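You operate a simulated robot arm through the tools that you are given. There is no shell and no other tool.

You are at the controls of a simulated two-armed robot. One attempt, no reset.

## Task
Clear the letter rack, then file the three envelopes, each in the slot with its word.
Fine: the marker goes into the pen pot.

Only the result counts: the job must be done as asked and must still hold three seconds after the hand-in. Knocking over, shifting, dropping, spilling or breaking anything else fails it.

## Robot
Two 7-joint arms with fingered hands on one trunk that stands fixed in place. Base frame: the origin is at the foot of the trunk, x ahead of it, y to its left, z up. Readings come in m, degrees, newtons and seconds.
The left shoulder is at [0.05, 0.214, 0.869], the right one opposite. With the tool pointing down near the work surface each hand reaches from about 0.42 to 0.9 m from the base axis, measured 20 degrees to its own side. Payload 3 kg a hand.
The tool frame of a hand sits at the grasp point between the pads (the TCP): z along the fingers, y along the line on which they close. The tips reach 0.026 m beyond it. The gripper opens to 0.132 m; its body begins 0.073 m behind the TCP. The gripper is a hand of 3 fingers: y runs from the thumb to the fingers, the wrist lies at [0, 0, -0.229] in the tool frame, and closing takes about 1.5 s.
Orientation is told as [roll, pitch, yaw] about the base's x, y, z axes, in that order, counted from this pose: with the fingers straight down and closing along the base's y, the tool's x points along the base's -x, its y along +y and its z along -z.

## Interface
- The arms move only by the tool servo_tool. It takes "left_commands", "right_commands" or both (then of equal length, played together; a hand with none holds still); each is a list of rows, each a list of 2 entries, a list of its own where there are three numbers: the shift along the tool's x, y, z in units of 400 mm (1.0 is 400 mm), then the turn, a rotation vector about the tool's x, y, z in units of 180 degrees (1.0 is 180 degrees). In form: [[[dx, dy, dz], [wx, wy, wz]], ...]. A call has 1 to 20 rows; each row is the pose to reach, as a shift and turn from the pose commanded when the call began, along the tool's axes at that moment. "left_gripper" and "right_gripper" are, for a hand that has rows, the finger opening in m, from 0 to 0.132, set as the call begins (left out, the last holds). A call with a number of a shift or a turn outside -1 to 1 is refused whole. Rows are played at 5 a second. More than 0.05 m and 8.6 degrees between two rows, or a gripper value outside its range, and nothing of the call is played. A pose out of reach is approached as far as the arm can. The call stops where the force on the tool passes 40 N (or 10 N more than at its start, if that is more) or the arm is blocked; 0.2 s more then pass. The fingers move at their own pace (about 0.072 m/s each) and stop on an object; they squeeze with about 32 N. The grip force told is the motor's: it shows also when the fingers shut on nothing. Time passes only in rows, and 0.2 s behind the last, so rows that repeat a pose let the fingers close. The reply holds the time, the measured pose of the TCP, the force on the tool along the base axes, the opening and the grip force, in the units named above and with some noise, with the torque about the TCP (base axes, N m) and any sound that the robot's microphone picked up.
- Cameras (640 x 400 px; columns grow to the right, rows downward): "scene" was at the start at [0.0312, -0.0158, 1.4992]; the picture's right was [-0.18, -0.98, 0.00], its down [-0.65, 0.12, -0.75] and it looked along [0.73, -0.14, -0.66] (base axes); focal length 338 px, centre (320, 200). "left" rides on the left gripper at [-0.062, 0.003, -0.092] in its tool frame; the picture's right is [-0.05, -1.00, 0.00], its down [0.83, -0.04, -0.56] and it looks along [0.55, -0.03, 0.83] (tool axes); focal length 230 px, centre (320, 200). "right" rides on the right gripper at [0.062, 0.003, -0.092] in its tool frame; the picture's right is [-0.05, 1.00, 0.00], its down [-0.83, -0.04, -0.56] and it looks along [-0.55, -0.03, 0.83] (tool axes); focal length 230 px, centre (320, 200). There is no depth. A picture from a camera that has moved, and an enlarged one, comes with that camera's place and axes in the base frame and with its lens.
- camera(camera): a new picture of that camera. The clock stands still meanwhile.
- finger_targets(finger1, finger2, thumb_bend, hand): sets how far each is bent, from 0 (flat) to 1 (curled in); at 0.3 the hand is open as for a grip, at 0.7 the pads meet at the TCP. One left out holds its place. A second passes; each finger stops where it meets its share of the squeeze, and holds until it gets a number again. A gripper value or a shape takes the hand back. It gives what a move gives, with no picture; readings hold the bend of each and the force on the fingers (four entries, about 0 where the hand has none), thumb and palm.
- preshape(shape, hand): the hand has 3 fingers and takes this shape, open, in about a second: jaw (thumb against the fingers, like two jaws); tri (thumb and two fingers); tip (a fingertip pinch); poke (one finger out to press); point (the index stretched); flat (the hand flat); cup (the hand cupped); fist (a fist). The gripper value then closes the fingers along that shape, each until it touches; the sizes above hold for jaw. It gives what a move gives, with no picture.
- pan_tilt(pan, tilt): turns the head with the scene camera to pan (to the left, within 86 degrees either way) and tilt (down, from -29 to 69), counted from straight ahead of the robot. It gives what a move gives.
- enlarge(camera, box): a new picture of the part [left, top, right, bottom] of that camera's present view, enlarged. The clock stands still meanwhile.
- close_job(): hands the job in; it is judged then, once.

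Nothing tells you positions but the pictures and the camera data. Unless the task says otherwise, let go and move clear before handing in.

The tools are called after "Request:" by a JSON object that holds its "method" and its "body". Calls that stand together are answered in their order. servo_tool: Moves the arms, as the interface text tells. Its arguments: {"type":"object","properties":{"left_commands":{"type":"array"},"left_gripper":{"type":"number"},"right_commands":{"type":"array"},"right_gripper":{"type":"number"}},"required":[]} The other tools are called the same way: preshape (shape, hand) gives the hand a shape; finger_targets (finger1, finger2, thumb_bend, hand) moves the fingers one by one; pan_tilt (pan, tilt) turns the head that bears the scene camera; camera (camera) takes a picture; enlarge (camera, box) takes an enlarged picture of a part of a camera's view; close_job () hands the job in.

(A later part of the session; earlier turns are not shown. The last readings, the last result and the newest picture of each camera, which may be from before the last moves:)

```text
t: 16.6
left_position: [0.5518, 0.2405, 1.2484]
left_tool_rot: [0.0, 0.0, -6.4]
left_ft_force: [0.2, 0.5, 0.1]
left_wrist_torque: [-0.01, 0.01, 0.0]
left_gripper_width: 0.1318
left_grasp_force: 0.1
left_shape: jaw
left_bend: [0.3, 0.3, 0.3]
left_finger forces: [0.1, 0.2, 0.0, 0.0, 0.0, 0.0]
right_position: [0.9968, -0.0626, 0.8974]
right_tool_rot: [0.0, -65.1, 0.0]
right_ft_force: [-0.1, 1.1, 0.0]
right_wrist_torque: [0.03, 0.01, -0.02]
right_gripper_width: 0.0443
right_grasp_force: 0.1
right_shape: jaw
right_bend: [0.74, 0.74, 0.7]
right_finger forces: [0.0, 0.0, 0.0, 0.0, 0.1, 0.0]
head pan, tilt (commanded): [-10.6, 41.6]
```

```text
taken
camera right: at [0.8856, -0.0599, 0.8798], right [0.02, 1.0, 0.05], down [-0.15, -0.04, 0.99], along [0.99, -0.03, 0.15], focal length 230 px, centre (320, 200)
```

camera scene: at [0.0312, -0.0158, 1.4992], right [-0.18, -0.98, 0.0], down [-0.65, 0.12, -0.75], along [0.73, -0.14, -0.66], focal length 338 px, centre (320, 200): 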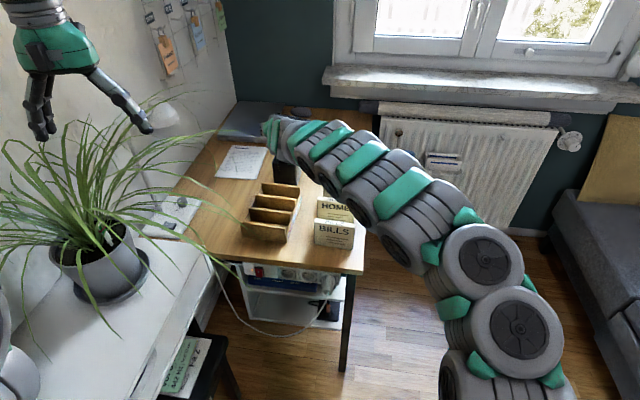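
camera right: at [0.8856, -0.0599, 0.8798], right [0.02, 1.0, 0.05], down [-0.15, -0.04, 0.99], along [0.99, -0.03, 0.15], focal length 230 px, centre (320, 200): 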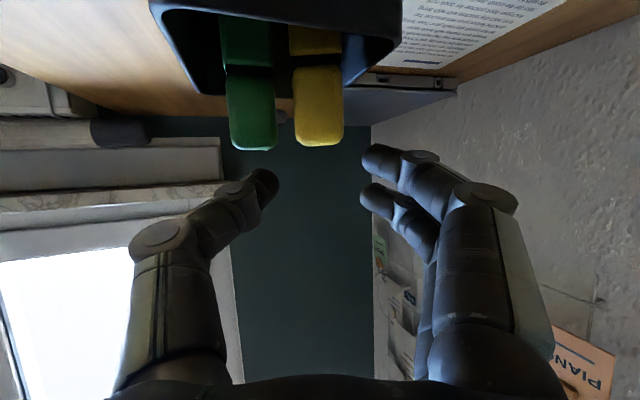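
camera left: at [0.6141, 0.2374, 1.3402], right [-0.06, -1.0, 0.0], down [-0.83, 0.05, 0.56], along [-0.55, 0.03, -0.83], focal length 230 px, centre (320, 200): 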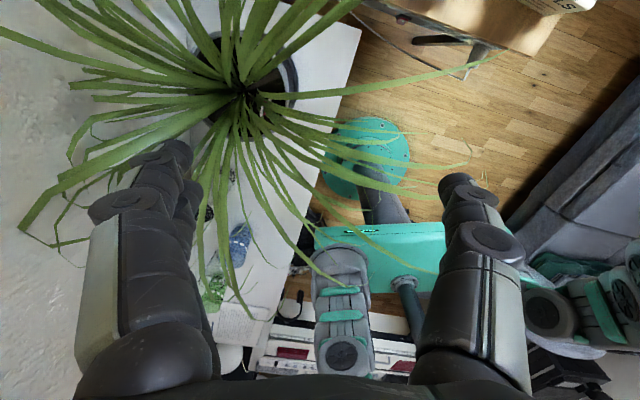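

The yellow marker stands in the pot next to the green one. Next I'll back the hand up and away, then turn it to heading about 68° so it can grip the envelopes across their thickness.

Request:
{"method": "servo_tool", "body": {"right_commands": [[[-0.0567, 0, -0.0264], [0, 0, 0]], [[-0.1133, 0, -0.0528], [0, 0, 0]], [[-0.1061, -0.0382, -0.1159], [0, 0, 0]], [[-0.099, -0.0763, -0.179], [0, 0, 0]], [[-0.0918, -0.1145, -0.2421], [0, 0, 0]], [[-0.0846, -0.1527, -0.3052], [0, 0, 0]], [[-0.0775, -0.1909, -0.3684], [0, 0, 0]], [[-0.0703, -0.229, -0.4315], [0, 0, 0]], [[-0.0631, -0.2672, -0.4946], [0, 0, 0]], [[-0.056, -0.3053, -0.5577], [0, 0, 0]], [[-0.0488, -0.3435, -0.6208], [0, 0, 0]]]}}

Request:
{"method": "camera", "body": {"camera": "scene"}}

```text
t: 19.0
left_position: [0.5516, 0.2404, 1.2477]
left_tool_rot: [0.0, 0.0, -6.4]
left_ft_force: [0.0, 0.1, 0.0]
left_wrist_torque: [0.03, -0.04, -0.02]
left_gripper_width: 0.1321
left_grasp_force: 0.0
left_shape: jaw
left_bend: [0.3, 0.3, 0.3]
left_finger forces: [0.0, 0.1, 0.2, 0.1, 0.0, 0.0]
right_position: [0.7779, -0.2019, 1.0174]
right_tool_rot: [0.1, -65.1, 0.1]
right_ft_force: [1.3, 0.1, 0.2]
right_wrist_torque: [-0.01, -0.01, -0.02]
right_gripper_width: 0.0447
right_grasp_force: 0.0
right_shape: jaw
right_bend: [0.74, 0.74, 0.7]
right_finger forces: [0.1, 0.0, 0.0, 0.0, 0.0, 0.1]
head pan, tilt (commanded): [-10.6, 41.6]
```

```text
taken
camera scene: at [0.0311, -0.0157, 1.4992], right [-0.18, -0.98, 0.0], down [-0.65, 0.12, -0.75], along [0.73, -0.14, -0.66], focal length 338 px, centre (320, 200)
```

scene: 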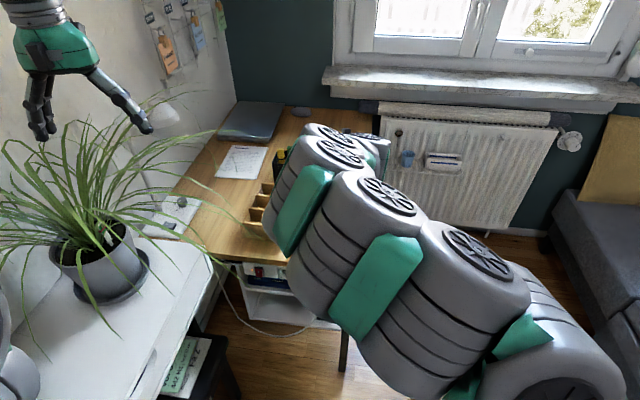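

The hand is clear of the pot and rack. I'll turn it about the vertical in two steps and check after the first.

Request:
{"method": "servo_tool", "body": {"right_commands": [[[0, 0, 0], [-0.0345, 0, -0.0161]], [[0, 0, 0], [-0.069, 0, -0.0322]], [[0, 0, 0], [-0.1035, 0, -0.0482]], [[0, 0, 0], [-0.138, 0, -0.0643]], [[0, 0, 0], [-0.1725, 0, -0.0804]]]}}

Request:
{"method": "camera", "body": {"camera": "scene"}}

```text
t: 20.2
left_position: [0.5537, 0.2416, 1.2472]
left_tool_rot: [-0.1, 0.0, -6.4]
left_ft_force: [0.2, -0.3, -0.6]
left_wrist_torque: [0.01, -0.01, 0.0]
left_gripper_width: 0.1319
left_grasp_force: 0.2
left_shape: jaw
left_bend: [0.3, 0.3, 0.3]
left_finger forces: [0.1, 0.0, 0.0, 0.0, 0.0, 0.0]
right_position: [0.7784, -0.2011, 1.0182]
right_tool_rot: [0.3, -65.0, 34.3]
right_ft_force: [-0.9, -0.6, 0.4]
right_wrist_torque: [0.01, 0.02, -0.04]
right_gripper_width: 0.0448
right_grasp_force: 0.0
right_shape: jaw
right_bend: [0.74, 0.74, 0.7]
right_finger forces: [0.0, 0.1, 0.0, 0.0, 0.0, 0.0]
head pan, tilt (commanded): [-10.6, 41.6]
```

```text
taken
camera scene: at [0.0312, -0.0157, 1.4992], right [-0.18, -0.98, 0.0], down [-0.65, 0.12, -0.75], along [0.73, -0.14, -0.66], focal length 338 px, centre (320, 200)
```

scene: 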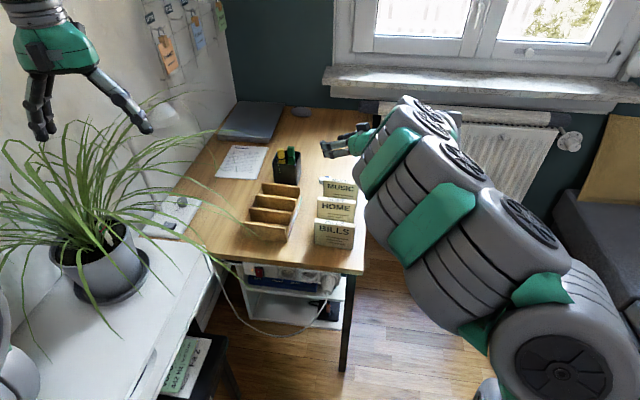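

The scene camera now sees everything, and pot and rack look right. I'll finish the turn.

Request:
{"method": "servo_tool", "body": {"right_commands": [[[0, 0, 0], [-0.0345, 0, -0.0161]], [[0, 0, 0], [-0.069, 0, -0.0322]], [[0, 0, 0], [-0.1035, 0, -0.0482]], [[0, 0, 0], [-0.138, 0, -0.0643]], [[0, 0, 0], [-0.1722, 0, -0.0803]]]}}

Request:
{"method": "servo_tool", "body": {"right_commands": [[[0, 0, 0], [0, 0.0278, 0]], [[0, 0, 0], [0, 0.0556, 0]], [[0, 0, 0], [0, 0.0833, 0]], [[0, 0, 0], [0, 0.1111, 0]], [[0, 0, 0], [0, 0.1111, 0]]], "right_gripper": 0.07}}

Request:
{"method": "camera", "body": {"camera": "scene"}}

Request:
{"method": "camera", "body": {"camera": "right"}}

```text
t: 21.4
left_position: [0.5525, 0.2415, 1.2468]
left_tool_rot: [0.1, 0.0, -6.3]
left_ft_force: [-0.4, 0.3, -0.5]
left_wrist_torque: [0.05, -0.01, 0.01]
left_gripper_width: 0.1318
left_grasp_force: 0.1
left_shape: jaw
left_bend: [0.3, 0.3, 0.3]
left_finger forces: [0.0, 0.1, 0.1, 0.0, 0.0, 0.1]
right_position: [0.7804, -0.2016, 1.0193]
right_tool_rot: [0.0, -65.0, 68.7]
right_ft_force: [0.2, -0.4, -0.2]
right_wrist_torque: [0.03, 0.0, -0.03]
right_gripper_width: 0.0448
right_grasp_force: 0.1
right_shape: jaw
right_bend: [0.74, 0.74, 0.7]
right_finger forces: [0.0, 0.0, 0.0, 0.0, 0.0, 0.0]
head pan, tilt (commanded): [-10.6, 41.6]
```

```text
t: 22.6
left_position: [0.5518, 0.2399, 1.2483]
left_tool_rot: [0.0, 0.0, -6.3]
left_ft_force: [-0.3, -0.5, -0.5]
left_wrist_torque: [0.01, -0.01, 0.0]
left_gripper_width: 0.1319
left_grasp_force: 0.0
left_shape: jaw
left_bend: [0.3, 0.3, 0.3]
left_finger forces: [0.0, 0.0, 0.1, 0.0, 0.0, 0.0]
right_position: [0.779, -0.2008, 1.0195]
right_tool_rot: [0.0, -44.9, 68.6]
right_ft_force: [0.3, 0.8, -0.2]
right_wrist_torque: [-0.04, -0.01, 0.05]
right_gripper_width: 0.0694
right_grasp_force: 0.0
right_shape: jaw
right_bend: [0.72, 0.72, 0.7]
right_finger forces: [0.0, 0.0, 0.0, 0.0, 0.1, 0.0]
head pan, tilt (commanded): [-10.6, 41.6]
```

```text
taken
camera scene: at [0.0312, -0.0157, 1.4992], right [-0.18, -0.98, 0.0], down [-0.65, 0.12, -0.75], along [0.73, -0.14, -0.66], focal length 338 px, centre (320, 200)
```

scene: 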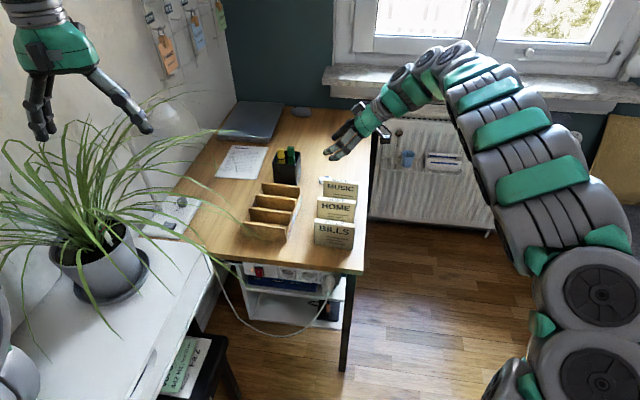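

```text
taken
camera right: at [0.7362, -0.3003, 1.0411], right [-0.92, 0.4, 0.04], down [0.11, 0.16, 0.98], along [0.38, 0.9, -0.2], focal length 230 px, centre (320, 200)
```

right: 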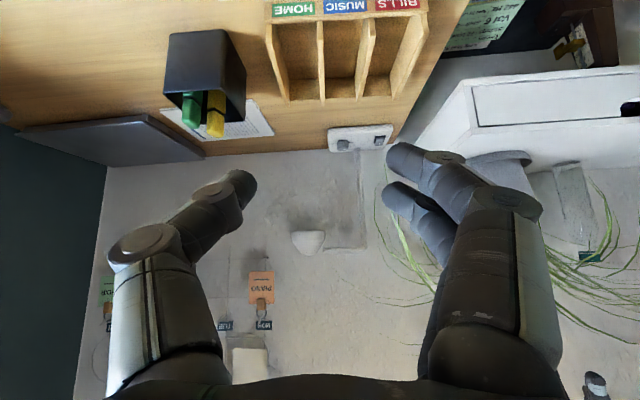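

The hand is in the grasp orientation, the view is clear, and both markers stand in the pot. I'll verify the rack geometry with this new view.

Request:
{"method": "enlarge", "body": {"camera": "right", "box": [256, 0, 448, 120]}}

Request:
{"method": "enlarge", "body": {"camera": "scene", "box": [228, 176, 308, 226]}}

Request:
{"method": "enlarge", "body": {"camera": "scene", "box": [228, 206, 308, 256]}}

```text
3.33 times, centred on (352, 60) of right
camera zoom: at [0.7362, -0.3003, 1.0411], right [-0.92, 0.4, 0.04], down [0.11, 0.16, 0.98], along [0.38, 0.9, -0.2], focal length 767 px, centre (213, 667)
```

zoom: 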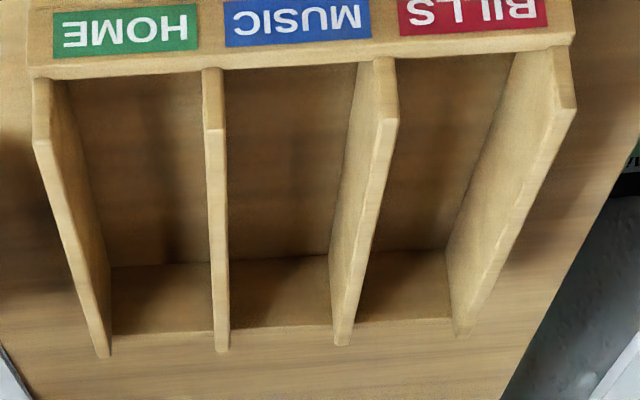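

```text
8.00 times, centred on (268, 201) of scene
camera zoom: at [0.0312, -0.0157, 1.4992], right [-0.18, -0.98, 0.0], down [-0.65, 0.12, -0.75], along [0.73, -0.14, -0.66], focal length 2705 px, centre (736, 192)
```

zoom: 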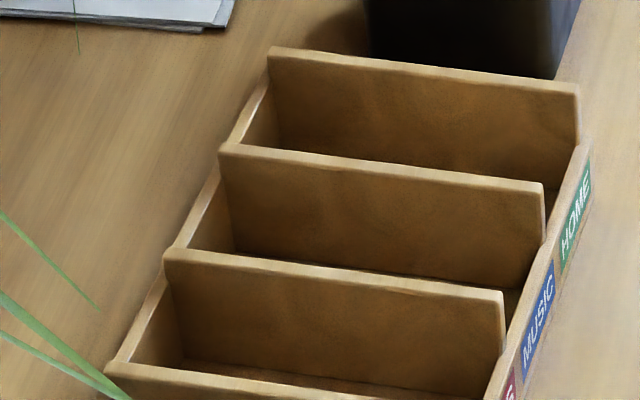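

```text
8.00 times, centred on (268, 231) of scene
camera zoom: at [0.0312, -0.0157, 1.4992], right [-0.18, -0.98, 0.0], down [-0.65, 0.12, -0.75], along [0.73, -0.14, -0.66], focal length 2705 px, centre (736, -48)
```

zoom: 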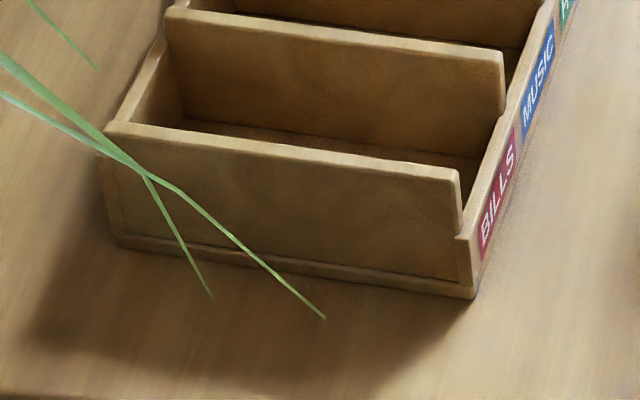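

Comparing three views, the wall tops are at z≈0.80 and the slot centres are BILLS (0.757, 0.009), MUSIC (0.815, -0.015) and HOME (0.873, -0.038). I'll start with HOME: tilt to 55° for reach and move above that envelope.

Request:
{"method": "servo_tool", "body": {"right_commands": [[[0.0347, 0.0104, 0.0287], [0, -0.0112, 0]], [[0.0693, 0.0208, 0.0573], [0, -0.0224, 0]], [[0.104, 0.0312, 0.086], [0, -0.0337, 0]], [[0.1386, 0.0416, 0.1146], [0, -0.0449, 0]], [[0.1733, 0.052, 0.1433], [0, -0.0561, 0]], [[0.1733, 0.052, 0.1433], [0, -0.0561, 0]]]}}

Request:
{"method": "camera", "body": {"camera": "right"}}

Request:
{"method": "enlarge", "body": {"camera": "scene", "box": [280, 130, 408, 260]}}

```text
t: 24.0
left_position: [0.5521, 0.2411, 1.2475]
left_tool_rot: [0.0, 0.0, -6.2]
left_ft_force: [-1.1, 0.1, 0.0]
left_wrist_torque: [0.0, -0.01, 0.01]
left_gripper_width: 0.1318
left_grasp_force: 0.1
left_shape: jaw
left_bend: [0.3, 0.3, 0.3]
left_finger forces: [0.0, 0.0, 0.0, 0.0, 0.0, 0.1]
right_position: [0.7584, -0.1998, 0.9279]
right_tool_rot: [-0.1, -55.2, 68.7]
right_ft_force: [0.3, -0.7, 0.1]
right_wrist_torque: [0.0, -0.02, 0.03]
right_gripper_width: 0.0696
right_grasp_force: 0.0
right_shape: jaw
right_bend: [0.72, 0.72, 0.7]
right_finger forces: [0.1, 0.1, 0.0, 0.1, 0.1, 0.0]
head pan, tilt (commanded): [-10.6, 41.6]
```

```text
taken
camera right: at [0.7134, -0.3022, 0.9309], right [-0.92, 0.39, 0.04], down [0.05, 0.0, 1.0], along [0.39, 0.92, -0.02], focal length 230 px, centre (320, 200)
```

right: 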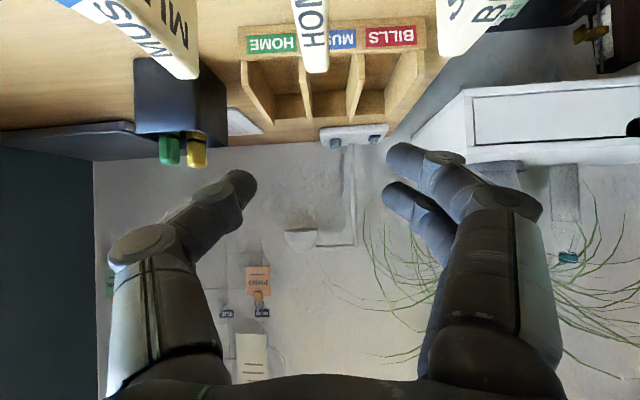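

```text
3.08 times, centred on (344, 195) of scene
camera zoom: at [0.0312, -0.0157, 1.4992], right [-0.18, -0.98, 0.0], down [-0.65, 0.12, -0.75], along [0.73, -0.14, -0.66], focal length 1040 px, centre (246, 215)
```

zoom: 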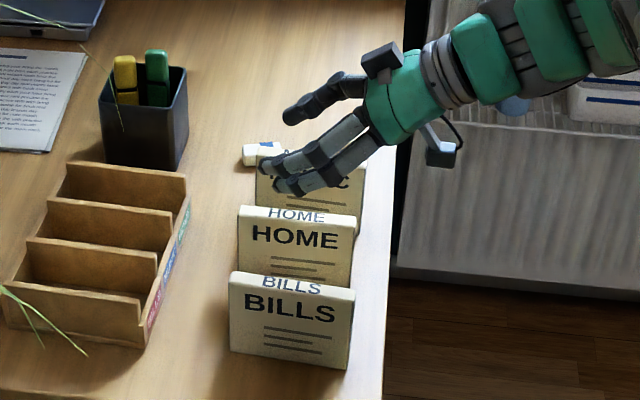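

The camera bracket hangs on the right side of the hand, clear of the envelopes. I'll zoom in on HOME's top edge between the fingers to check alignment before descending.

Request:
{"method": "enlarge", "body": {"camera": "right", "box": [224, 0, 416, 120]}}

Request:
{"method": "enlarge", "body": {"camera": "scene", "box": [300, 165, 380, 215]}}

```text
3.33 times, centred on (320, 60) of right
camera zoom: at [0.7134, -0.3022, 0.9309], right [-0.92, 0.39, 0.04], down [0.05, 0.0, 1.0], along [0.39, 0.92, -0.02], focal length 767 px, centre (320, 667)
```

zoom: 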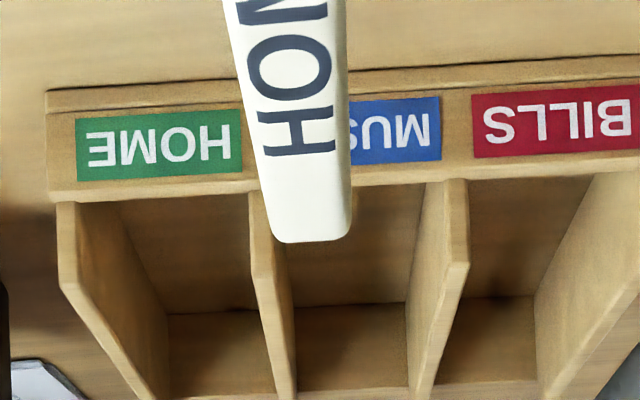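

```text
8.00 times, centred on (340, 190) of scene
camera zoom: at [0.0312, -0.0157, 1.4992], right [-0.18, -0.98, 0.0], down [-0.65, 0.12, -0.75], along [0.73, -0.14, -0.66], focal length 2705 px, centre (160, 280)
```

zoom: 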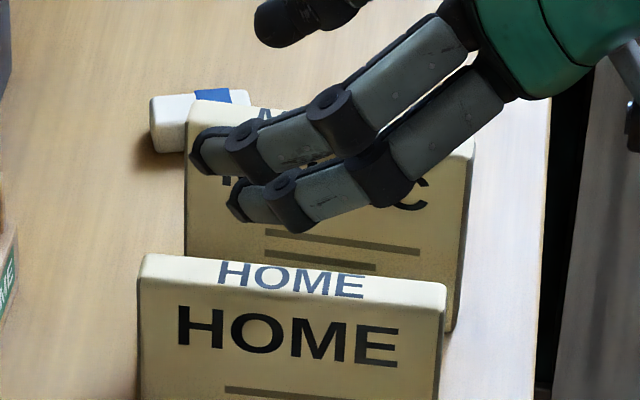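

HOME's top edge is centred between the open fingers to within a couple of millimetres. I'll descend straight down so the TCP is 1 cm below its top.

Request:
{"method": "servo_tool", "body": {"right_commands": [[[0.041, 0, 0.0285], [0, 0, 0]], [[0.082, 0, 0.057], [0, 0, 0]], [[0.1231, 0, 0.0855], [0, 0, 0]], [[0.1641, 0, 0.114], [0, 0, 0]], [[0.1846, 0, 0.1283], [0, 0, 0]], [[0.2051, 0, 0.1425], [0, 0, 0]], [[0.2051, 0, 0.1425], [0, 0, 0]]]}}

Request:
{"method": "camera", "body": {"camera": "right"}}

Request:
{"method": "enlarge", "body": {"camera": "scene", "box": [290, 160, 386, 220]}}

```text
t: 25.6
left_position: [0.5521, 0.2415, 1.2478]
left_tool_rot: [0.0, 0.0, -6.3]
left_ft_force: [0.2, 0.4, 1.0]
left_wrist_torque: [0.02, 0.0, 0.0]
left_gripper_width: 0.1318
left_grasp_force: 0.0
left_shape: jaw
left_bend: [0.3, 0.3, 0.3]
left_finger forces: [0.0, 0.1, 0.0, 0.0, 0.1, 0.1]
right_position: [0.7586, -0.2007, 0.8282]
right_tool_rot: [0.1, -55.1, 68.6]
right_ft_force: [-0.6, -0.3, 0.1]
right_wrist_torque: [0.02, 0.02, -0.03]
right_gripper_width: 0.0694
right_grasp_force: 0.0
right_shape: jaw
right_bend: [0.72, 0.72, 0.7]
right_finger forces: [0.1, 0.0, 0.0, 0.1, 0.0, 0.0]
head pan, tilt (commanded): [-10.6, 41.6]
```

```text
taken
camera right: at [0.7145, -0.3022, 0.8312], right [-0.92, 0.39, 0.04], down [0.05, 0.0, 1.0], along [0.39, 0.92, -0.02], focal length 230 px, centre (320, 200)
```

right: 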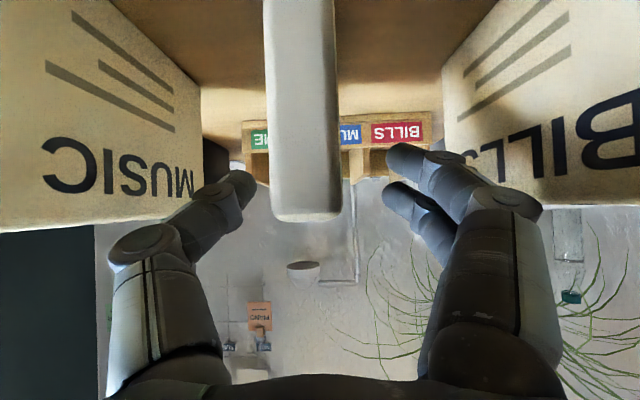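

```text
6.67 times, centred on (338, 190) of scene
camera zoom: at [0.0311, -0.0158, 1.4992], right [-0.18, -0.98, 0.0], down [-0.65, 0.12, -0.75], along [0.73, -0.14, -0.66], focal length 2254 px, centre (200, 267)
```

zoom: 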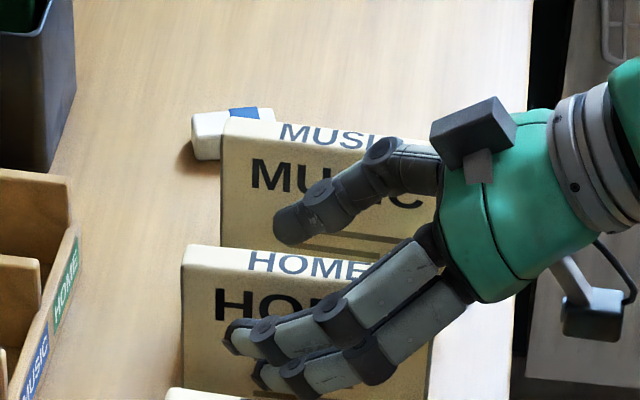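

The fingers straddle the HOME envelope with good clearance to its neighbours. Closing now.

Request:
{"method": "servo_tool", "body": {"right_commands": [[[0, 0, 0], [0, 0, 0]], [[0, 0, 0], [0, 0, 0]], [[0, 0, 0], [0, 0, 0]], [[0, 0, 0], [0, 0, 0]], [[0, 0, 0], [0, 0, 0]], [[0, 0, 0], [0, 0, 0]], [[0, 0, 0], [0, 0, 0]]], "right_gripper": 0.0}}

Request:
{"method": "camera", "body": {"camera": "right"}}

Request:
{"method": "enlarge", "body": {"camera": "scene", "box": [290, 160, 386, 220]}}

```text
t: 27.2
left_position: [0.5528, 0.2412, 1.2474]
left_tool_rot: [0.0, 0.1, -6.2]
left_ft_force: [0.1, -1.2, 1.1]
left_wrist_torque: [0.0, 0.02, -0.01]
left_gripper_width: 0.1321
left_grasp_force: 0.0
left_shape: jaw
left_bend: [0.3, 0.3, 0.3]
left_finger forces: [0.0, 0.0, 0.0, 0.0, 0.1, 0.1]
right_position: [0.7584, -0.1998, 0.8286]
right_tool_rot: [0.0, -55.1, 68.5]
right_ft_force: [-0.2, 0.0, -0.3]
right_wrist_torque: [0.02, 0.01, 0.0]
right_gripper_width: 0.0125
right_grasp_force: 31.8
right_shape: jaw
right_bend: [0.72, 0.72, 0.7]
right_finger forces: [14.5, 14.4, 0.0, 0.0, 28.6, 0.0]
head pan, tilt (commanded): [-10.6, 41.6]
```

```text
taken
camera right: at [0.7145, -0.3023, 0.8313], right [-0.92, 0.39, 0.04], down [0.05, 0.0, 1.0], along [0.39, 0.92, -0.02], focal length 230 px, centre (320, 200)
```

right: 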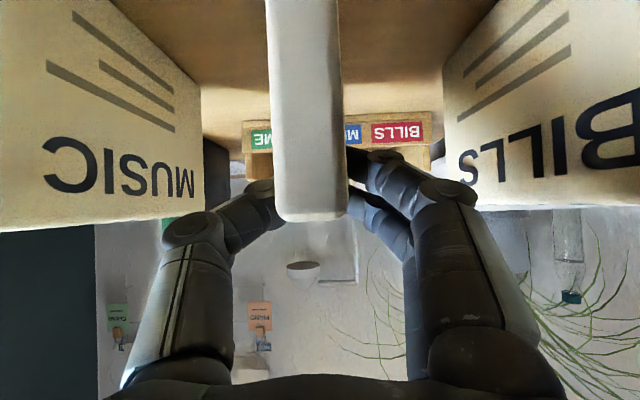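

```text
6.67 times, centred on (338, 190) of scene
camera zoom: at [0.0312, -0.0158, 1.4992], right [-0.18, -0.98, 0.0], down [-0.65, 0.12, -0.75], along [0.73, -0.14, -0.66], focal length 2254 px, centre (200, 267)
```

zoom: 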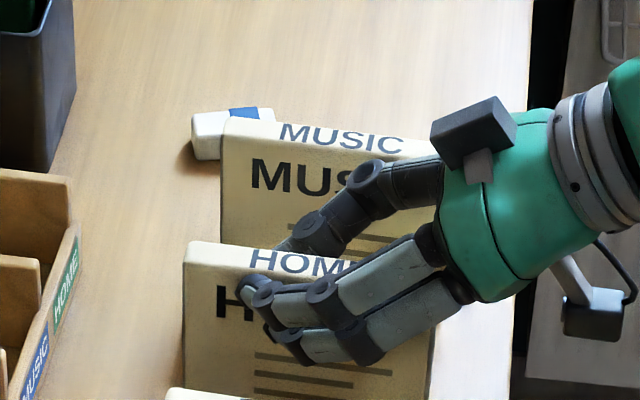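

Grip is firm, with both fingers at 14.5 N and the thumb at 28.6 N. Lifting HOME straight up 10 cm.

Request:
{"method": "servo_tool", "body": {"right_commands": [[[-0.02, 0, -0.0139], [0, 0, 0]], [[-0.06, 0, -0.0418], [0, 0, 0]], [[-0.1, 0, -0.0697], [0, 0, 0]], [[-0.14, 0, -0.0976], [0, 0, 0]], [[-0.18, 0, -0.1255], [0, 0, 0]], [[-0.2082, 0, -0.1452], [0, 0, 0]], [[-0.2082, 0, -0.1452], [0, 0, 0]]]}}

Request:
{"method": "camera", "body": {"camera": "right"}}

Request:
{"method": "enlarge", "body": {"camera": "scene", "box": [280, 130, 408, 210]}}

```text
t: 28.8
left_position: [0.5522, 0.2405, 1.2476]
left_tool_rot: [-0.1, 0.1, -6.3]
left_ft_force: [-0.1, 0.2, 0.4]
left_wrist_torque: [-0.01, -0.01, 0.03]
left_gripper_width: 0.1317
left_grasp_force: 0.0
left_shape: jaw
left_bend: [0.3, 0.3, 0.3]
left_finger forces: [0.0, 0.1, 0.0, 0.0, 0.0, 0.1]
right_position: [0.7596, -0.2021, 0.9309]
right_tool_rot: [0.0, -55.2, 68.5]
right_ft_force: [0.1, -0.7, -1.2]
right_wrist_torque: [0.03, 0.01, 0.01]
right_gripper_width: 0.0124
right_grasp_force: 32.0
right_shape: jaw
right_bend: [0.72, 0.72, 0.7]
right_finger forces: [14.4, 14.4, 0.0, 0.1, 28.7, 0.0]
head pan, tilt (commanded): [-10.6, 41.6]
```

```text
taken
camera right: at [0.7143, -0.3045, 0.9333], right [-0.92, 0.39, 0.04], down [0.05, 0.0, 1.0], along [0.39, 0.92, -0.02], focal length 230 px, centre (320, 200)
```

right: 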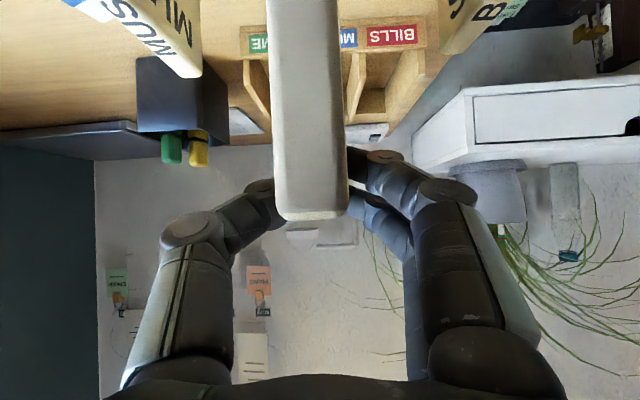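

```text
5.00 times, centred on (344, 170) of scene
camera zoom: at [0.0312, -0.0158, 1.4992], right [-0.18, -0.98, 0.0], down [-0.65, 0.12, -0.75], along [0.73, -0.14, -0.66], focal length 1690 px, centre (200, 350)
```

zoom: 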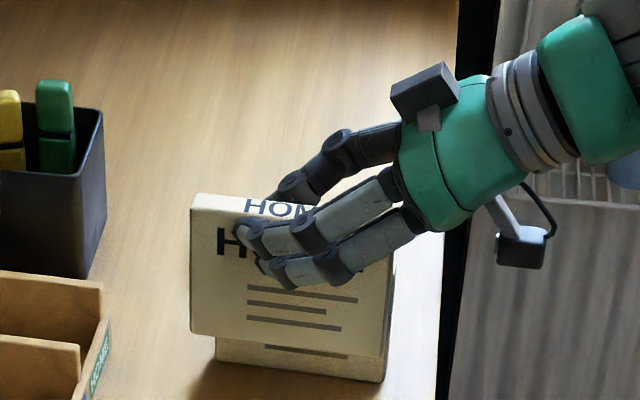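

HOME is held upright with its bottom at z≈0.85, clear of everything. I'll carry it left first, then diagonally over the HOME slot at the back.

Request:
{"method": "servo_tool", "body": {"right_commands": [[[-0.0357, 0, 0.0513], [0, 0, 0]], [[-0.0714, 0, 0.1026], [0, 0, 0]], [[-0.107, 0, 0.154], [0, 0, 0]], [[-0.1427, 0, 0.2053], [0, 0, 0]], [[-0.1784, 0, 0.2566], [0, 0, 0]], [[-0.1961, -0.0294, 0.2995], [0, 0, 0]], [[-0.2139, -0.0588, 0.3425], [0, 0, 0]], [[-0.2316, -0.0881, 0.3854], [0, 0, 0]], [[-0.2493, -0.1175, 0.4283], [0, 0, 0]], [[-0.2493, -0.1175, 0.4283], [0, 0, 0]]]}}

Request:
{"method": "camera", "body": {"camera": "right"}}

Request:
{"method": "enlarge", "body": {"camera": "scene", "box": [228, 140, 340, 210]}}

```text
t: 31.0
left_position: [0.5525, 0.2394, 1.2479]
left_tool_rot: [0.0, 0.1, -6.3]
left_ft_force: [-1.4, 0.4, 0.2]
left_wrist_torque: [0.01, 0.0, -0.03]
left_gripper_width: 0.1318
left_grasp_force: 0.2
left_shape: jaw
left_bend: [0.3, 0.3, 0.3]
left_finger forces: [0.1, 0.1, 0.1, 0.0, 0.0, 0.0]
right_position: [0.8739, -0.0346, 0.9149]
right_tool_rot: [0.2, -55.2, 68.7]
right_ft_force: [-0.2, -0.1, -0.4]
right_wrist_torque: [0.01, 0.04, 0.0]
right_gripper_width: 0.0127
right_grasp_force: 32.6
right_shape: jaw
right_bend: [0.72, 0.72, 0.7]
right_finger forces: [14.4, 14.3, 0.1, 0.0, 28.9, 0.0]
head pan, tilt (commanded): [-10.6, 41.6]
```

```text
taken
camera right: at [0.829, -0.1356, 0.9177], right [-0.92, 0.39, 0.04], down [0.05, 0.0, 1.0], along [0.39, 0.92, -0.02], focal length 230 px, centre (320, 200)
```

right: 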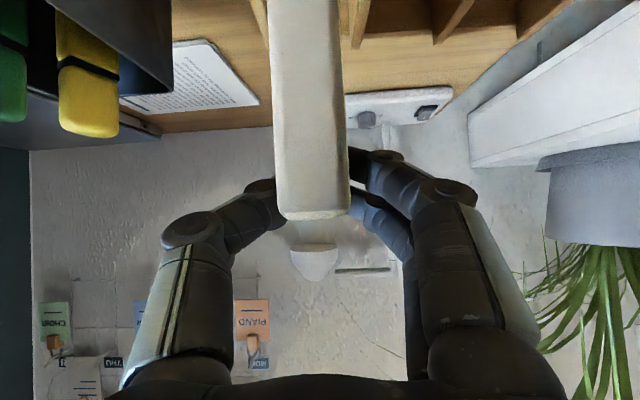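

```text
5.71 times, centred on (284, 175) of scene
camera zoom: at [0.0312, -0.0157, 1.4992], right [-0.18, -0.98, 0.0], down [-0.65, 0.12, -0.75], along [0.73, -0.14, -0.66], focal length 1932 px, centre (526, 343)
```

zoom: 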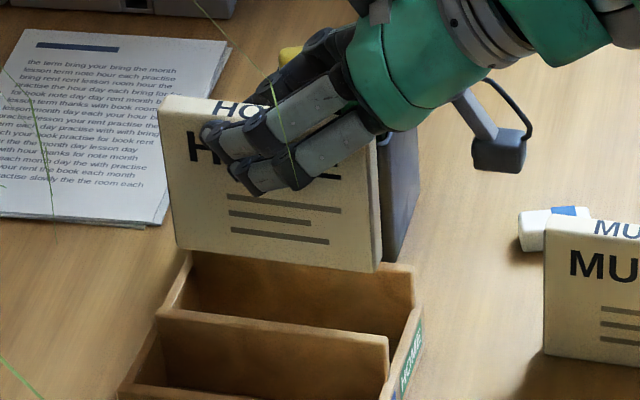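

HOME is above the back slot. I'll take zoomed wrist views to check its front-back centring before lowering.

Request:
{"method": "enlarge", "body": {"camera": "right", "box": [224, 0, 416, 120]}}

Request:
{"method": "enlarge", "body": {"camera": "scene", "box": [240, 170, 320, 220]}}

```text
3.33 times, centred on (320, 60) of right
camera zoom: at [0.829, -0.1356, 0.9177], right [-0.92, 0.39, 0.04], down [0.05, 0.0, 1.0], along [0.39, 0.92, -0.02], focal length 767 px, centre (320, 667)
```

zoom: 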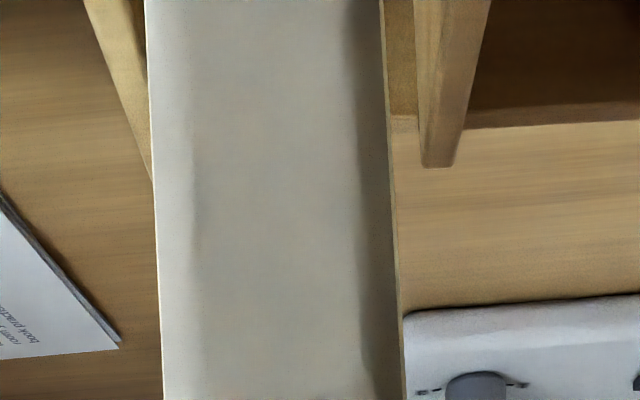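

```text
8.00 times, centred on (280, 195) of scene
camera zoom: at [0.0312, -0.0157, 1.4992], right [-0.18, -0.98, 0.0], down [-0.65, 0.12, -0.75], along [0.73, -0.14, -0.66], focal length 2705 px, centre (640, 240)
```

zoom: 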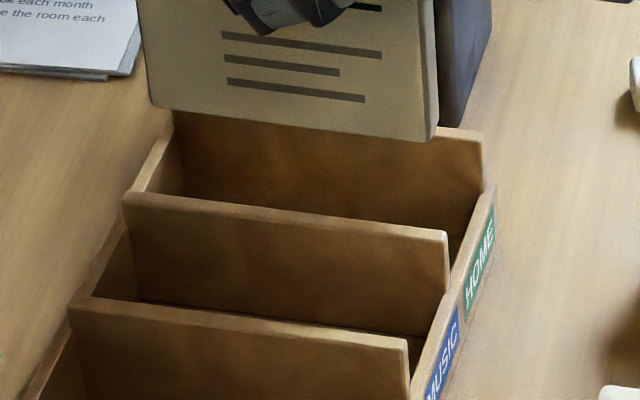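

The envelope is centred sideways but 5 mm too far forward. I'll shift it back 5 mm and lower it part way into the slot.

Request:
{"method": "servo_tool", "body": {"right_commands": [[[0, -0.0125, 0], [0, 0, 0]], [[0.0226, -0.0125, 0.0157], [0, 0, 0]], [[0.0452, -0.0125, 0.0314], [0, 0, 0]], [[0.0677, -0.0125, 0.0471], [0, 0, 0]], [[0.0903, -0.0125, 0.0628], [0, 0, 0]], [[0.1129, -0.0125, 0.0785], [0, 0, 0]]]}}

Request:
{"method": "enlarge", "body": {"camera": "scene", "box": [240, 150, 336, 210]}}

Request:
{"method": "camera", "body": {"camera": "right"}}

```text
t: 32.4
left_position: [0.5526, 0.2407, 1.2478]
left_tool_rot: [0.1, -0.1, -6.3]
left_ft_force: [-0.5, -0.2, 0.7]
left_wrist_torque: [0.0, 0.02, 0.01]
left_gripper_width: 0.1318
left_grasp_force: 0.1
left_shape: jaw
left_bend: [0.3, 0.3, 0.3]
left_finger forces: [0.0, 0.0, 0.0, 0.0, 0.0, 0.0]
right_position: [0.8767, -0.0361, 0.861]
right_tool_rot: [0.0, -55.2, 68.6]
right_ft_force: [-0.3, 0.1, -0.5]
right_wrist_torque: [-0.01, 0.0, -0.04]
right_gripper_width: 0.012
right_grasp_force: 31.8
right_shape: jaw
right_bend: [0.72, 0.72, 0.7]
right_finger forces: [14.5, 14.4, 0.0, 0.0, 28.7, 0.1]
head pan, tilt (commanded): [-10.6, 41.6]
```

```text
6.67 times, centred on (288, 180) of scene
camera zoom: at [0.0312, -0.0158, 1.4992], right [-0.18, -0.98, 0.0], down [-0.65, 0.12, -0.75], along [0.73, -0.14, -0.66], focal length 2254 px, centre (533, 333)
```

zoom: 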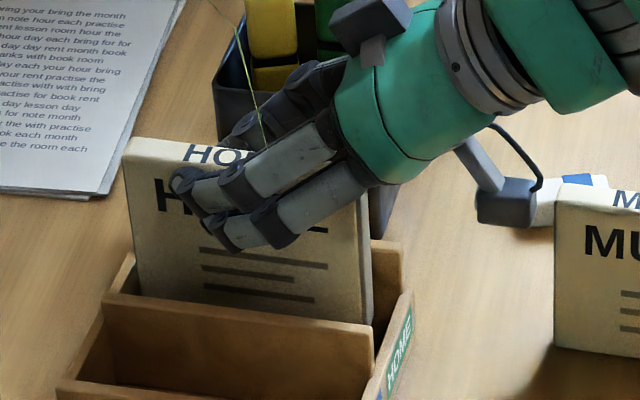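

```text
taken
camera right: at [0.8321, -0.1373, 0.8631], right [-0.92, 0.39, 0.04], down [0.05, 0.0, 1.0], along [0.39, 0.92, -0.02], focal length 230 px, centre (320, 200)
```

right: 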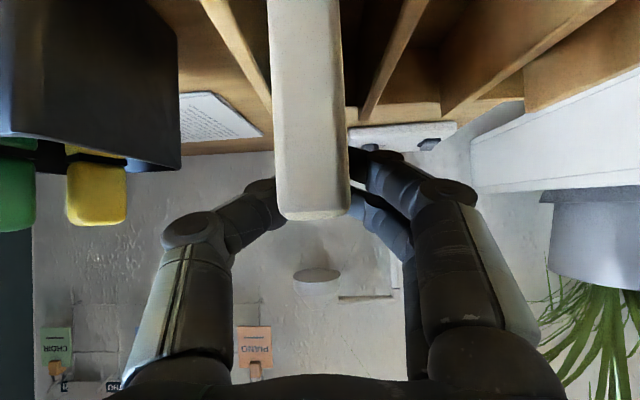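

HOME is between the walls with clearance on all sides. Lowering it the rest of the way, watching for contact.

Request:
{"method": "servo_tool", "body": {"right_commands": [[[0.0103, 0, 0.0071], [0, 0, 0]], [[0.0205, 0, 0.0143], [0, 0, 0]], [[0.0308, 0, 0.0214], [0, 0, 0]], [[0.041, 0, 0.0285], [0, 0, 0]], [[0.041, 0, 0.0285], [0, 0, 0]]]}}

Request:
{"method": "enlarge", "body": {"camera": "scene", "box": [240, 150, 336, 210]}}

Request:
{"method": "camera", "body": {"camera": "right"}}

```text
t: 33.6
left_position: [0.5528, 0.2408, 1.2485]
left_tool_rot: [0.0, -0.1, -6.2]
left_ft_force: [0.4, -0.9, -0.3]
left_wrist_torque: [0.02, 0.0, -0.06]
left_gripper_width: 0.1321
left_grasp_force: 0.0
left_shape: jaw
left_bend: [0.3, 0.3, 0.3]
left_finger forces: [0.0, 0.0, 0.1, 0.0, 0.0, 0.0]
right_position: [0.8779, -0.0357, 0.84]
right_tool_rot: [0.0, -55.2, 68.6]
right_ft_force: [0.4, 0.2, -0.2]
right_wrist_torque: [0.03, -0.02, 0.0]
right_gripper_width: 0.0125
right_grasp_force: 31.8
right_shape: jaw
right_bend: [0.72, 0.72, 0.7]
right_finger forces: [14.5, 14.3, 0.0, 0.0, 28.8, 0.0]
head pan, tilt (commanded): [-10.6, 41.6]
```

```text
6.67 times, centred on (288, 180) of scene
camera zoom: at [0.0312, -0.0158, 1.4992], right [-0.18, -0.98, 0.0], down [-0.65, 0.12, -0.75], along [0.73, -0.14, -0.66], focal length 2254 px, centre (533, 333)
```

zoom: 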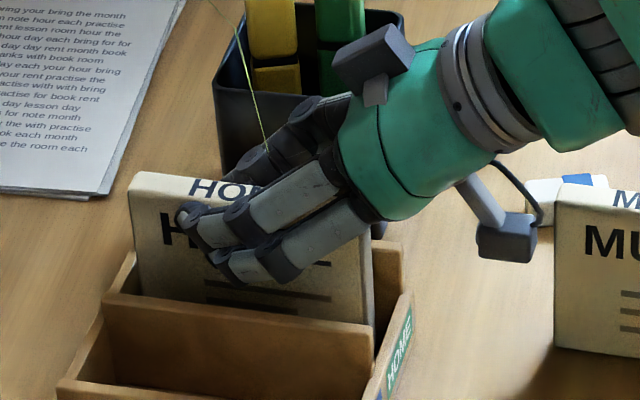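

```text
taken
camera right: at [0.8328, -0.1376, 0.842], right [-0.92, 0.39, 0.04], down [0.05, 0.0, 1.0], along [0.39, 0.92, -0.02], focal length 230 px, centre (320, 200)
```

right: 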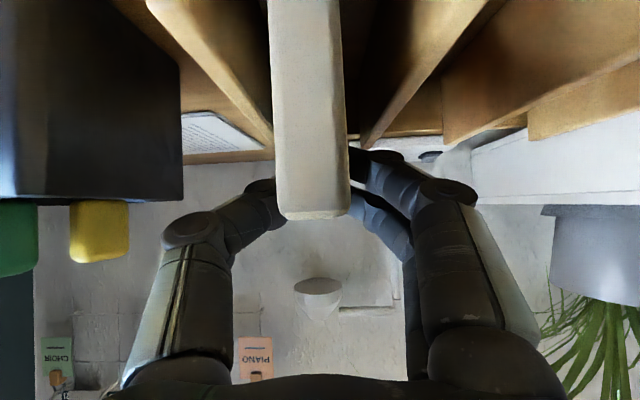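

No floor contact yet. I'll lower a few more millimetres in small steps and watch the force.

Request:
{"method": "servo_tool", "body": {"right_commands": [[[0.0041, 0, 0.0029], [0, 0, 0]], [[0.0082, 0, 0.0057], [0, 0, 0]], [[0.0082, 0, 0.0057], [0, 0, 0]]]}}

```text
t: 34.4
left_position: [0.5515, 0.2409, 1.2479]
left_tool_rot: [-0.1, 0.1, -6.4]
left_ft_force: [0.4, 0.1, 0.2]
left_wrist_torque: [-0.02, -0.05, -0.01]
left_gripper_width: 0.132
left_grasp_force: 0.0
left_shape: jaw
left_bend: [0.3, 0.3, 0.3]
left_finger forces: [0.0, 0.0, 0.1, 0.0, 0.0, 0.1]
right_position: [0.879, -0.0354, 0.8372]
right_tool_rot: [-0.1, -55.2, 68.8]
right_ft_force: [0.8, 1.1, 6.3]
right_wrist_torque: [0.08, 0.01, 0.0]
right_gripper_width: 0.0124
right_grasp_force: 31.8
right_shape: jaw
right_bend: [0.72, 0.72, 0.7]
right_finger forces: [14.9, 14.3, 0.0, 0.1, 29.6, 0.0]
head pan, tilt (commanded): [-10.6, 41.6]
```

It has touched the slot floor (6 N up). I'll release HOME with a modest opening.

Request:
{"method": "servo_tool", "body": {"right_commands": [[[0, 0, 0], [0, 0, 0]], [[0, 0, 0], [0, 0, 0]], [[0, 0, 0], [0, 0, 0]], [[0, 0, 0], [0, 0, 0]]], "right_gripper": 0.045}}

Request:
{"method": "camera", "body": {"camera": "right"}}

Request:
{"method": "enlarge", "body": {"camera": "scene", "box": [240, 150, 336, 210]}}

```text
t: 35.4
left_position: [0.5531, 0.2405, 1.2488]
left_tool_rot: [0.0, -0.1, -6.3]
left_ft_force: [0.2, -0.2, 0.6]
left_wrist_torque: [-0.02, -0.02, -0.02]
left_gripper_width: 0.1319
left_grasp_force: 0.1
left_shape: jaw
left_bend: [0.3, 0.3, 0.3]
left_finger forces: [0.0, 0.1, 0.1, 0.0, 0.0, 0.1]
right_position: [0.8767, -0.037, 0.8365]
right_tool_rot: [0.1, -55.2, 68.7]
right_ft_force: [0.0, 0.4, 0.4]
right_wrist_torque: [-0.01, 0.0, -0.05]
right_gripper_width: 0.0445
right_grasp_force: 0.1
right_shape: jaw
right_bend: [0.74, 0.74, 0.7]
right_finger forces: [0.0, 0.0, 0.1, 0.1, 0.1, 0.1]
head pan, tilt (commanded): [-10.6, 41.6]
```

```text
taken
camera right: at [0.8328, -0.1382, 0.8379], right [-0.92, 0.39, 0.04], down [0.05, 0.0, 1.0], along [0.39, 0.92, -0.02], focal length 230 px, centre (320, 200)
```

right: 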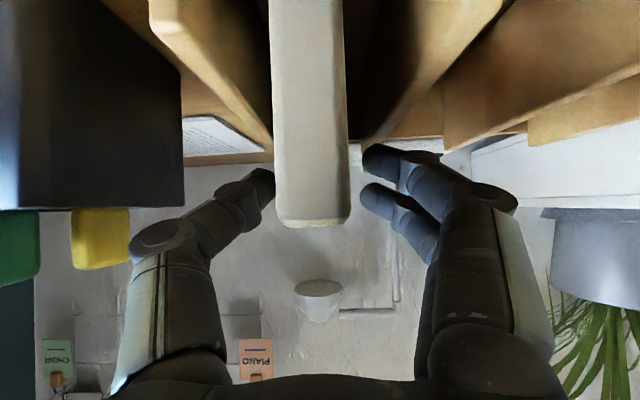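

```text
6.67 times, centred on (288, 180) of scene
camera zoom: at [0.0312, -0.0158, 1.4992], right [-0.18, -0.98, 0.0], down [-0.65, 0.12, -0.75], along [0.73, -0.14, -0.66], focal length 2254 px, centre (533, 333)
```

zoom: 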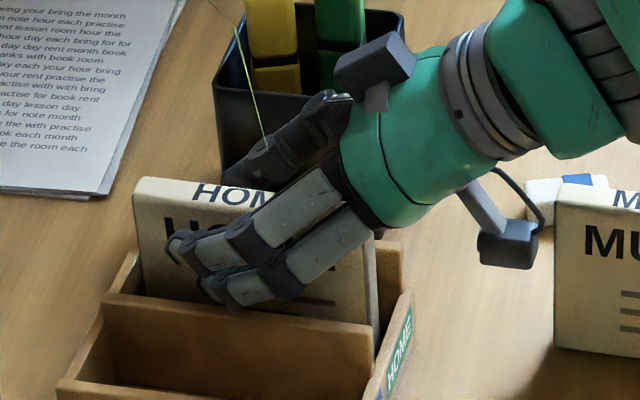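

HOME stands in its slot. I'll go straight up and move over the MUSIC envelope.

Request:
{"method": "servo_tool", "body": {"right_commands": [[[-0.0582, 0, -0.0404], [0, 0, 0]], [[-0.1163, 0, -0.0809], [0, 0, 0]], [[-0.1745, 0, -0.1213], [0, 0, 0]], [[-0.1394, -0.0123, -0.1719], [0, 0, 0]], [[-0.1043, -0.0245, -0.2224], [0, 0, 0]], [[-0.0691, -0.0368, -0.273], [0, 0, 0]], [[-0.034, -0.049, -0.3235], [0, 0, 0]], [[0.0011, -0.0613, -0.3741], [0, 0, 0]], [[0.0362, -0.0735, -0.4246], [0, 0, 0]], [[0.0714, -0.0858, -0.4752], [0, 0, 0]], [[0.1065, -0.098, -0.5257], [0, 0, 0]], [[0.1065, -0.098, -0.5257], [0, 0, 0]]]}}

Request:
{"method": "servo_tool", "body": {"right_commands": [[[0, 0, 0], [0, 0, 0]], [[0, 0, 0], [0, 0, 0]]], "right_gripper": 0.07}}

Request:
{"method": "camera", "body": {"camera": "scene"}}

Request:
{"method": "enlarge", "body": {"camera": "right", "box": [224, 0, 416, 120]}}

Request:
{"method": "enlarge", "body": {"camera": "scene", "box": [300, 150, 396, 210]}}

```text
t: 38.0
left_position: [0.5523, 0.2412, 1.2482]
left_tool_rot: [0.0, -0.1, -6.3]
left_ft_force: [-0.5, -0.2, -0.4]
left_wrist_torque: [-0.01, 0.04, 0.01]
left_gripper_width: 0.132
left_grasp_force: 0.0
left_shape: jaw
left_bend: [0.3, 0.3, 0.3]
left_finger forces: [0.0, 0.0, 0.1, 0.0, 0.0, 0.1]
right_position: [0.8439, -0.2348, 0.9224]
right_tool_rot: [0.1, -55.2, 68.5]
right_ft_force: [0.1, -0.3, -0.2]
right_wrist_torque: [0.01, -0.01, 0.0]
right_gripper_width: 0.0448
right_grasp_force: 0.1
right_shape: jaw
right_bend: [0.74, 0.74, 0.7]
right_finger forces: [0.0, 0.0, 0.0, 0.0, 0.1, 0.0]
head pan, tilt (commanded): [-10.6, 41.6]
```

```text
t: 38.6
left_position: [0.5528, 0.241, 1.2477]
left_tool_rot: [0.1, 0.1, -6.3]
left_ft_force: [0.4, -0.2, 0.3]
left_wrist_torque: [0.01, -0.03, -0.05]
left_gripper_width: 0.1319
left_grasp_force: 0.3
left_shape: jaw
left_bend: [0.3, 0.3, 0.3]
left_finger forces: [0.0, 0.0, 0.0, 0.1, 0.1, 0.1]
right_position: [0.8443, -0.2345, 0.9225]
right_tool_rot: [0.0, -55.1, 68.6]
right_ft_force: [-0.3, -0.4, 0.3]
right_wrist_torque: [-0.03, 0.03, -0.01]
right_gripper_width: 0.069
right_grasp_force: 0.1
right_shape: jaw
right_bend: [0.72, 0.72, 0.7]
right_finger forces: [0.1, 0.0, 0.0, 0.0, 0.0, 0.1]
head pan, tilt (commanded): [-10.6, 41.6]
```

```text
taken
camera scene: at [0.0312, -0.0158, 1.4992], right [-0.18, -0.98, 0.0], down [-0.65, 0.12, -0.75], along [0.73, -0.14, -0.66], focal length 338 px, centre (320, 200)
```

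scene: 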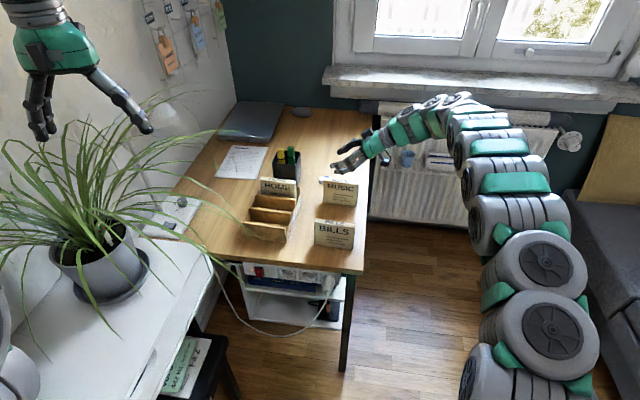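

```text
3.33 times, centred on (320, 60) of right
camera zoom: at [0.7999, -0.3367, 0.9245], right [-0.92, 0.39, 0.04], down [0.05, 0.0, 1.0], along [0.39, 0.92, -0.02], focal length 767 px, centre (320, 667)
```

zoom: 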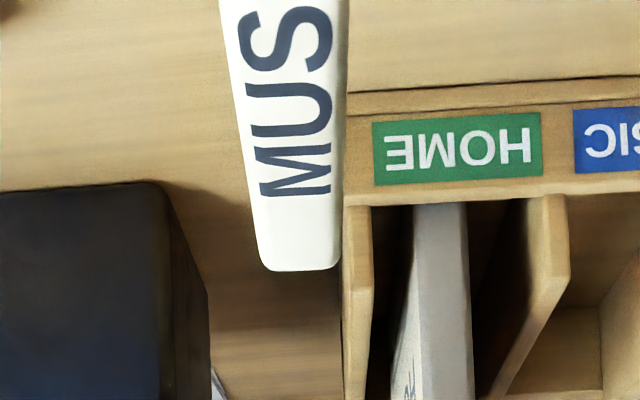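

```text
6.67 times, centred on (348, 180) of scene
camera zoom: at [0.0312, -0.0158, 1.4992], right [-0.18, -0.98, 0.0], down [-0.65, 0.12, -0.75], along [0.73, -0.14, -0.66], focal length 2254 px, centre (133, 333)
```

zoom: 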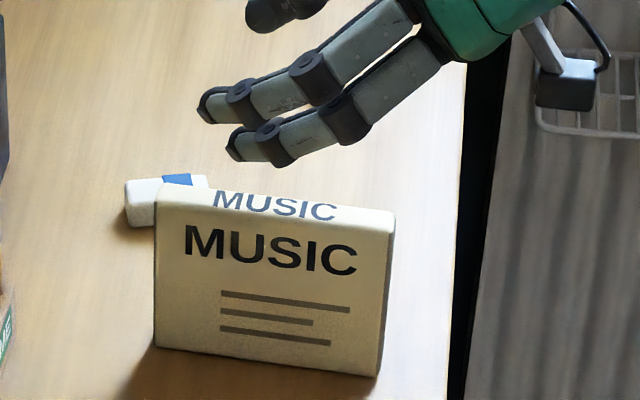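

HOME stands correctly in the HOME slot, and MUSIC's top edge is centred between the open fingers. Descending onto MUSIC.

Request:
{"method": "servo_tool", "body": {"right_commands": [[[0.0388, 0, 0.027], [0, 0, 0]], [[0.0776, 0, 0.0539], [0, 0, 0]], [[0.1164, 0, 0.0809], [0, 0, 0]], [[0.1552, 0, 0.1078], [0, 0, 0]], [[0.1746, 0, 0.1213], [0, 0, 0]], [[0.194, 0, 0.1348], [0, 0, 0]], [[0.194, 0, 0.1348], [0, 0, 0]]]}}

Request:
{"method": "camera", "body": {"camera": "right"}}

Request:
{"method": "enlarge", "body": {"camera": "scene", "box": [300, 150, 396, 210]}}

```text
t: 40.2
left_position: [0.5513, 0.2411, 1.2478]
left_tool_rot: [-0.1, -0.1, -6.4]
left_ft_force: [0.4, 0.9, 0.5]
left_wrist_torque: [0.01, 0.01, 0.02]
left_gripper_width: 0.132
left_grasp_force: 0.0
left_shape: jaw
left_bend: [0.3, 0.3, 0.3]
left_finger forces: [0.0, 0.0, 0.0, 0.0, 0.1, 0.0]
right_position: [0.8428, -0.2338, 0.8274]
right_tool_rot: [0.1, -55.2, 68.6]
right_ft_force: [-0.7, 0.1, -0.6]
right_wrist_torque: [-0.01, 0.0, 0.02]
right_gripper_width: 0.0689
right_grasp_force: 0.2
right_shape: jaw
right_bend: [0.72, 0.72, 0.7]
right_finger forces: [0.0, 0.0, 0.0, 0.0, 0.0, 0.0]
head pan, tilt (commanded): [-10.6, 41.6]
```

```text
taken
camera right: at [0.7979, -0.3358, 0.8303], right [-0.92, 0.39, 0.04], down [0.05, 0.0, 1.0], along [0.39, 0.92, -0.02], focal length 230 px, centre (320, 200)
```

right: 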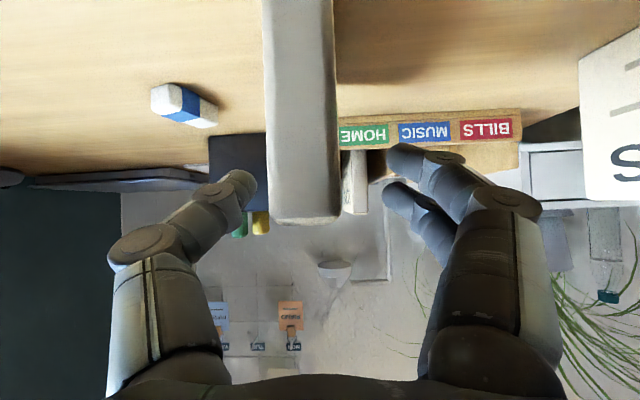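

```text
6.67 times, centred on (348, 180) of scene
camera zoom: at [0.0311, -0.0158, 1.4992], right [-0.18, -0.98, 0.0], down [-0.65, 0.12, -0.75], along [0.73, -0.14, -0.66], focal length 2254 px, centre (133, 333)
```

zoom: 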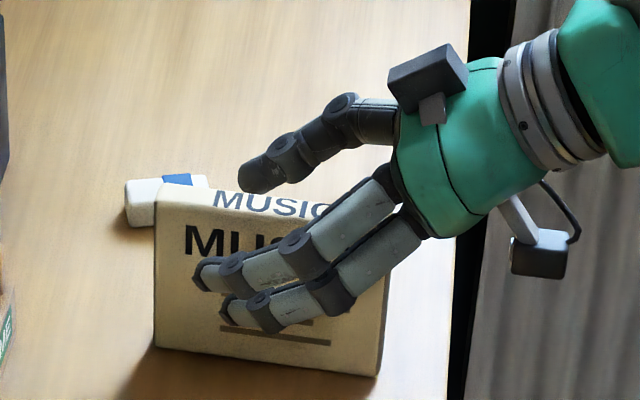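

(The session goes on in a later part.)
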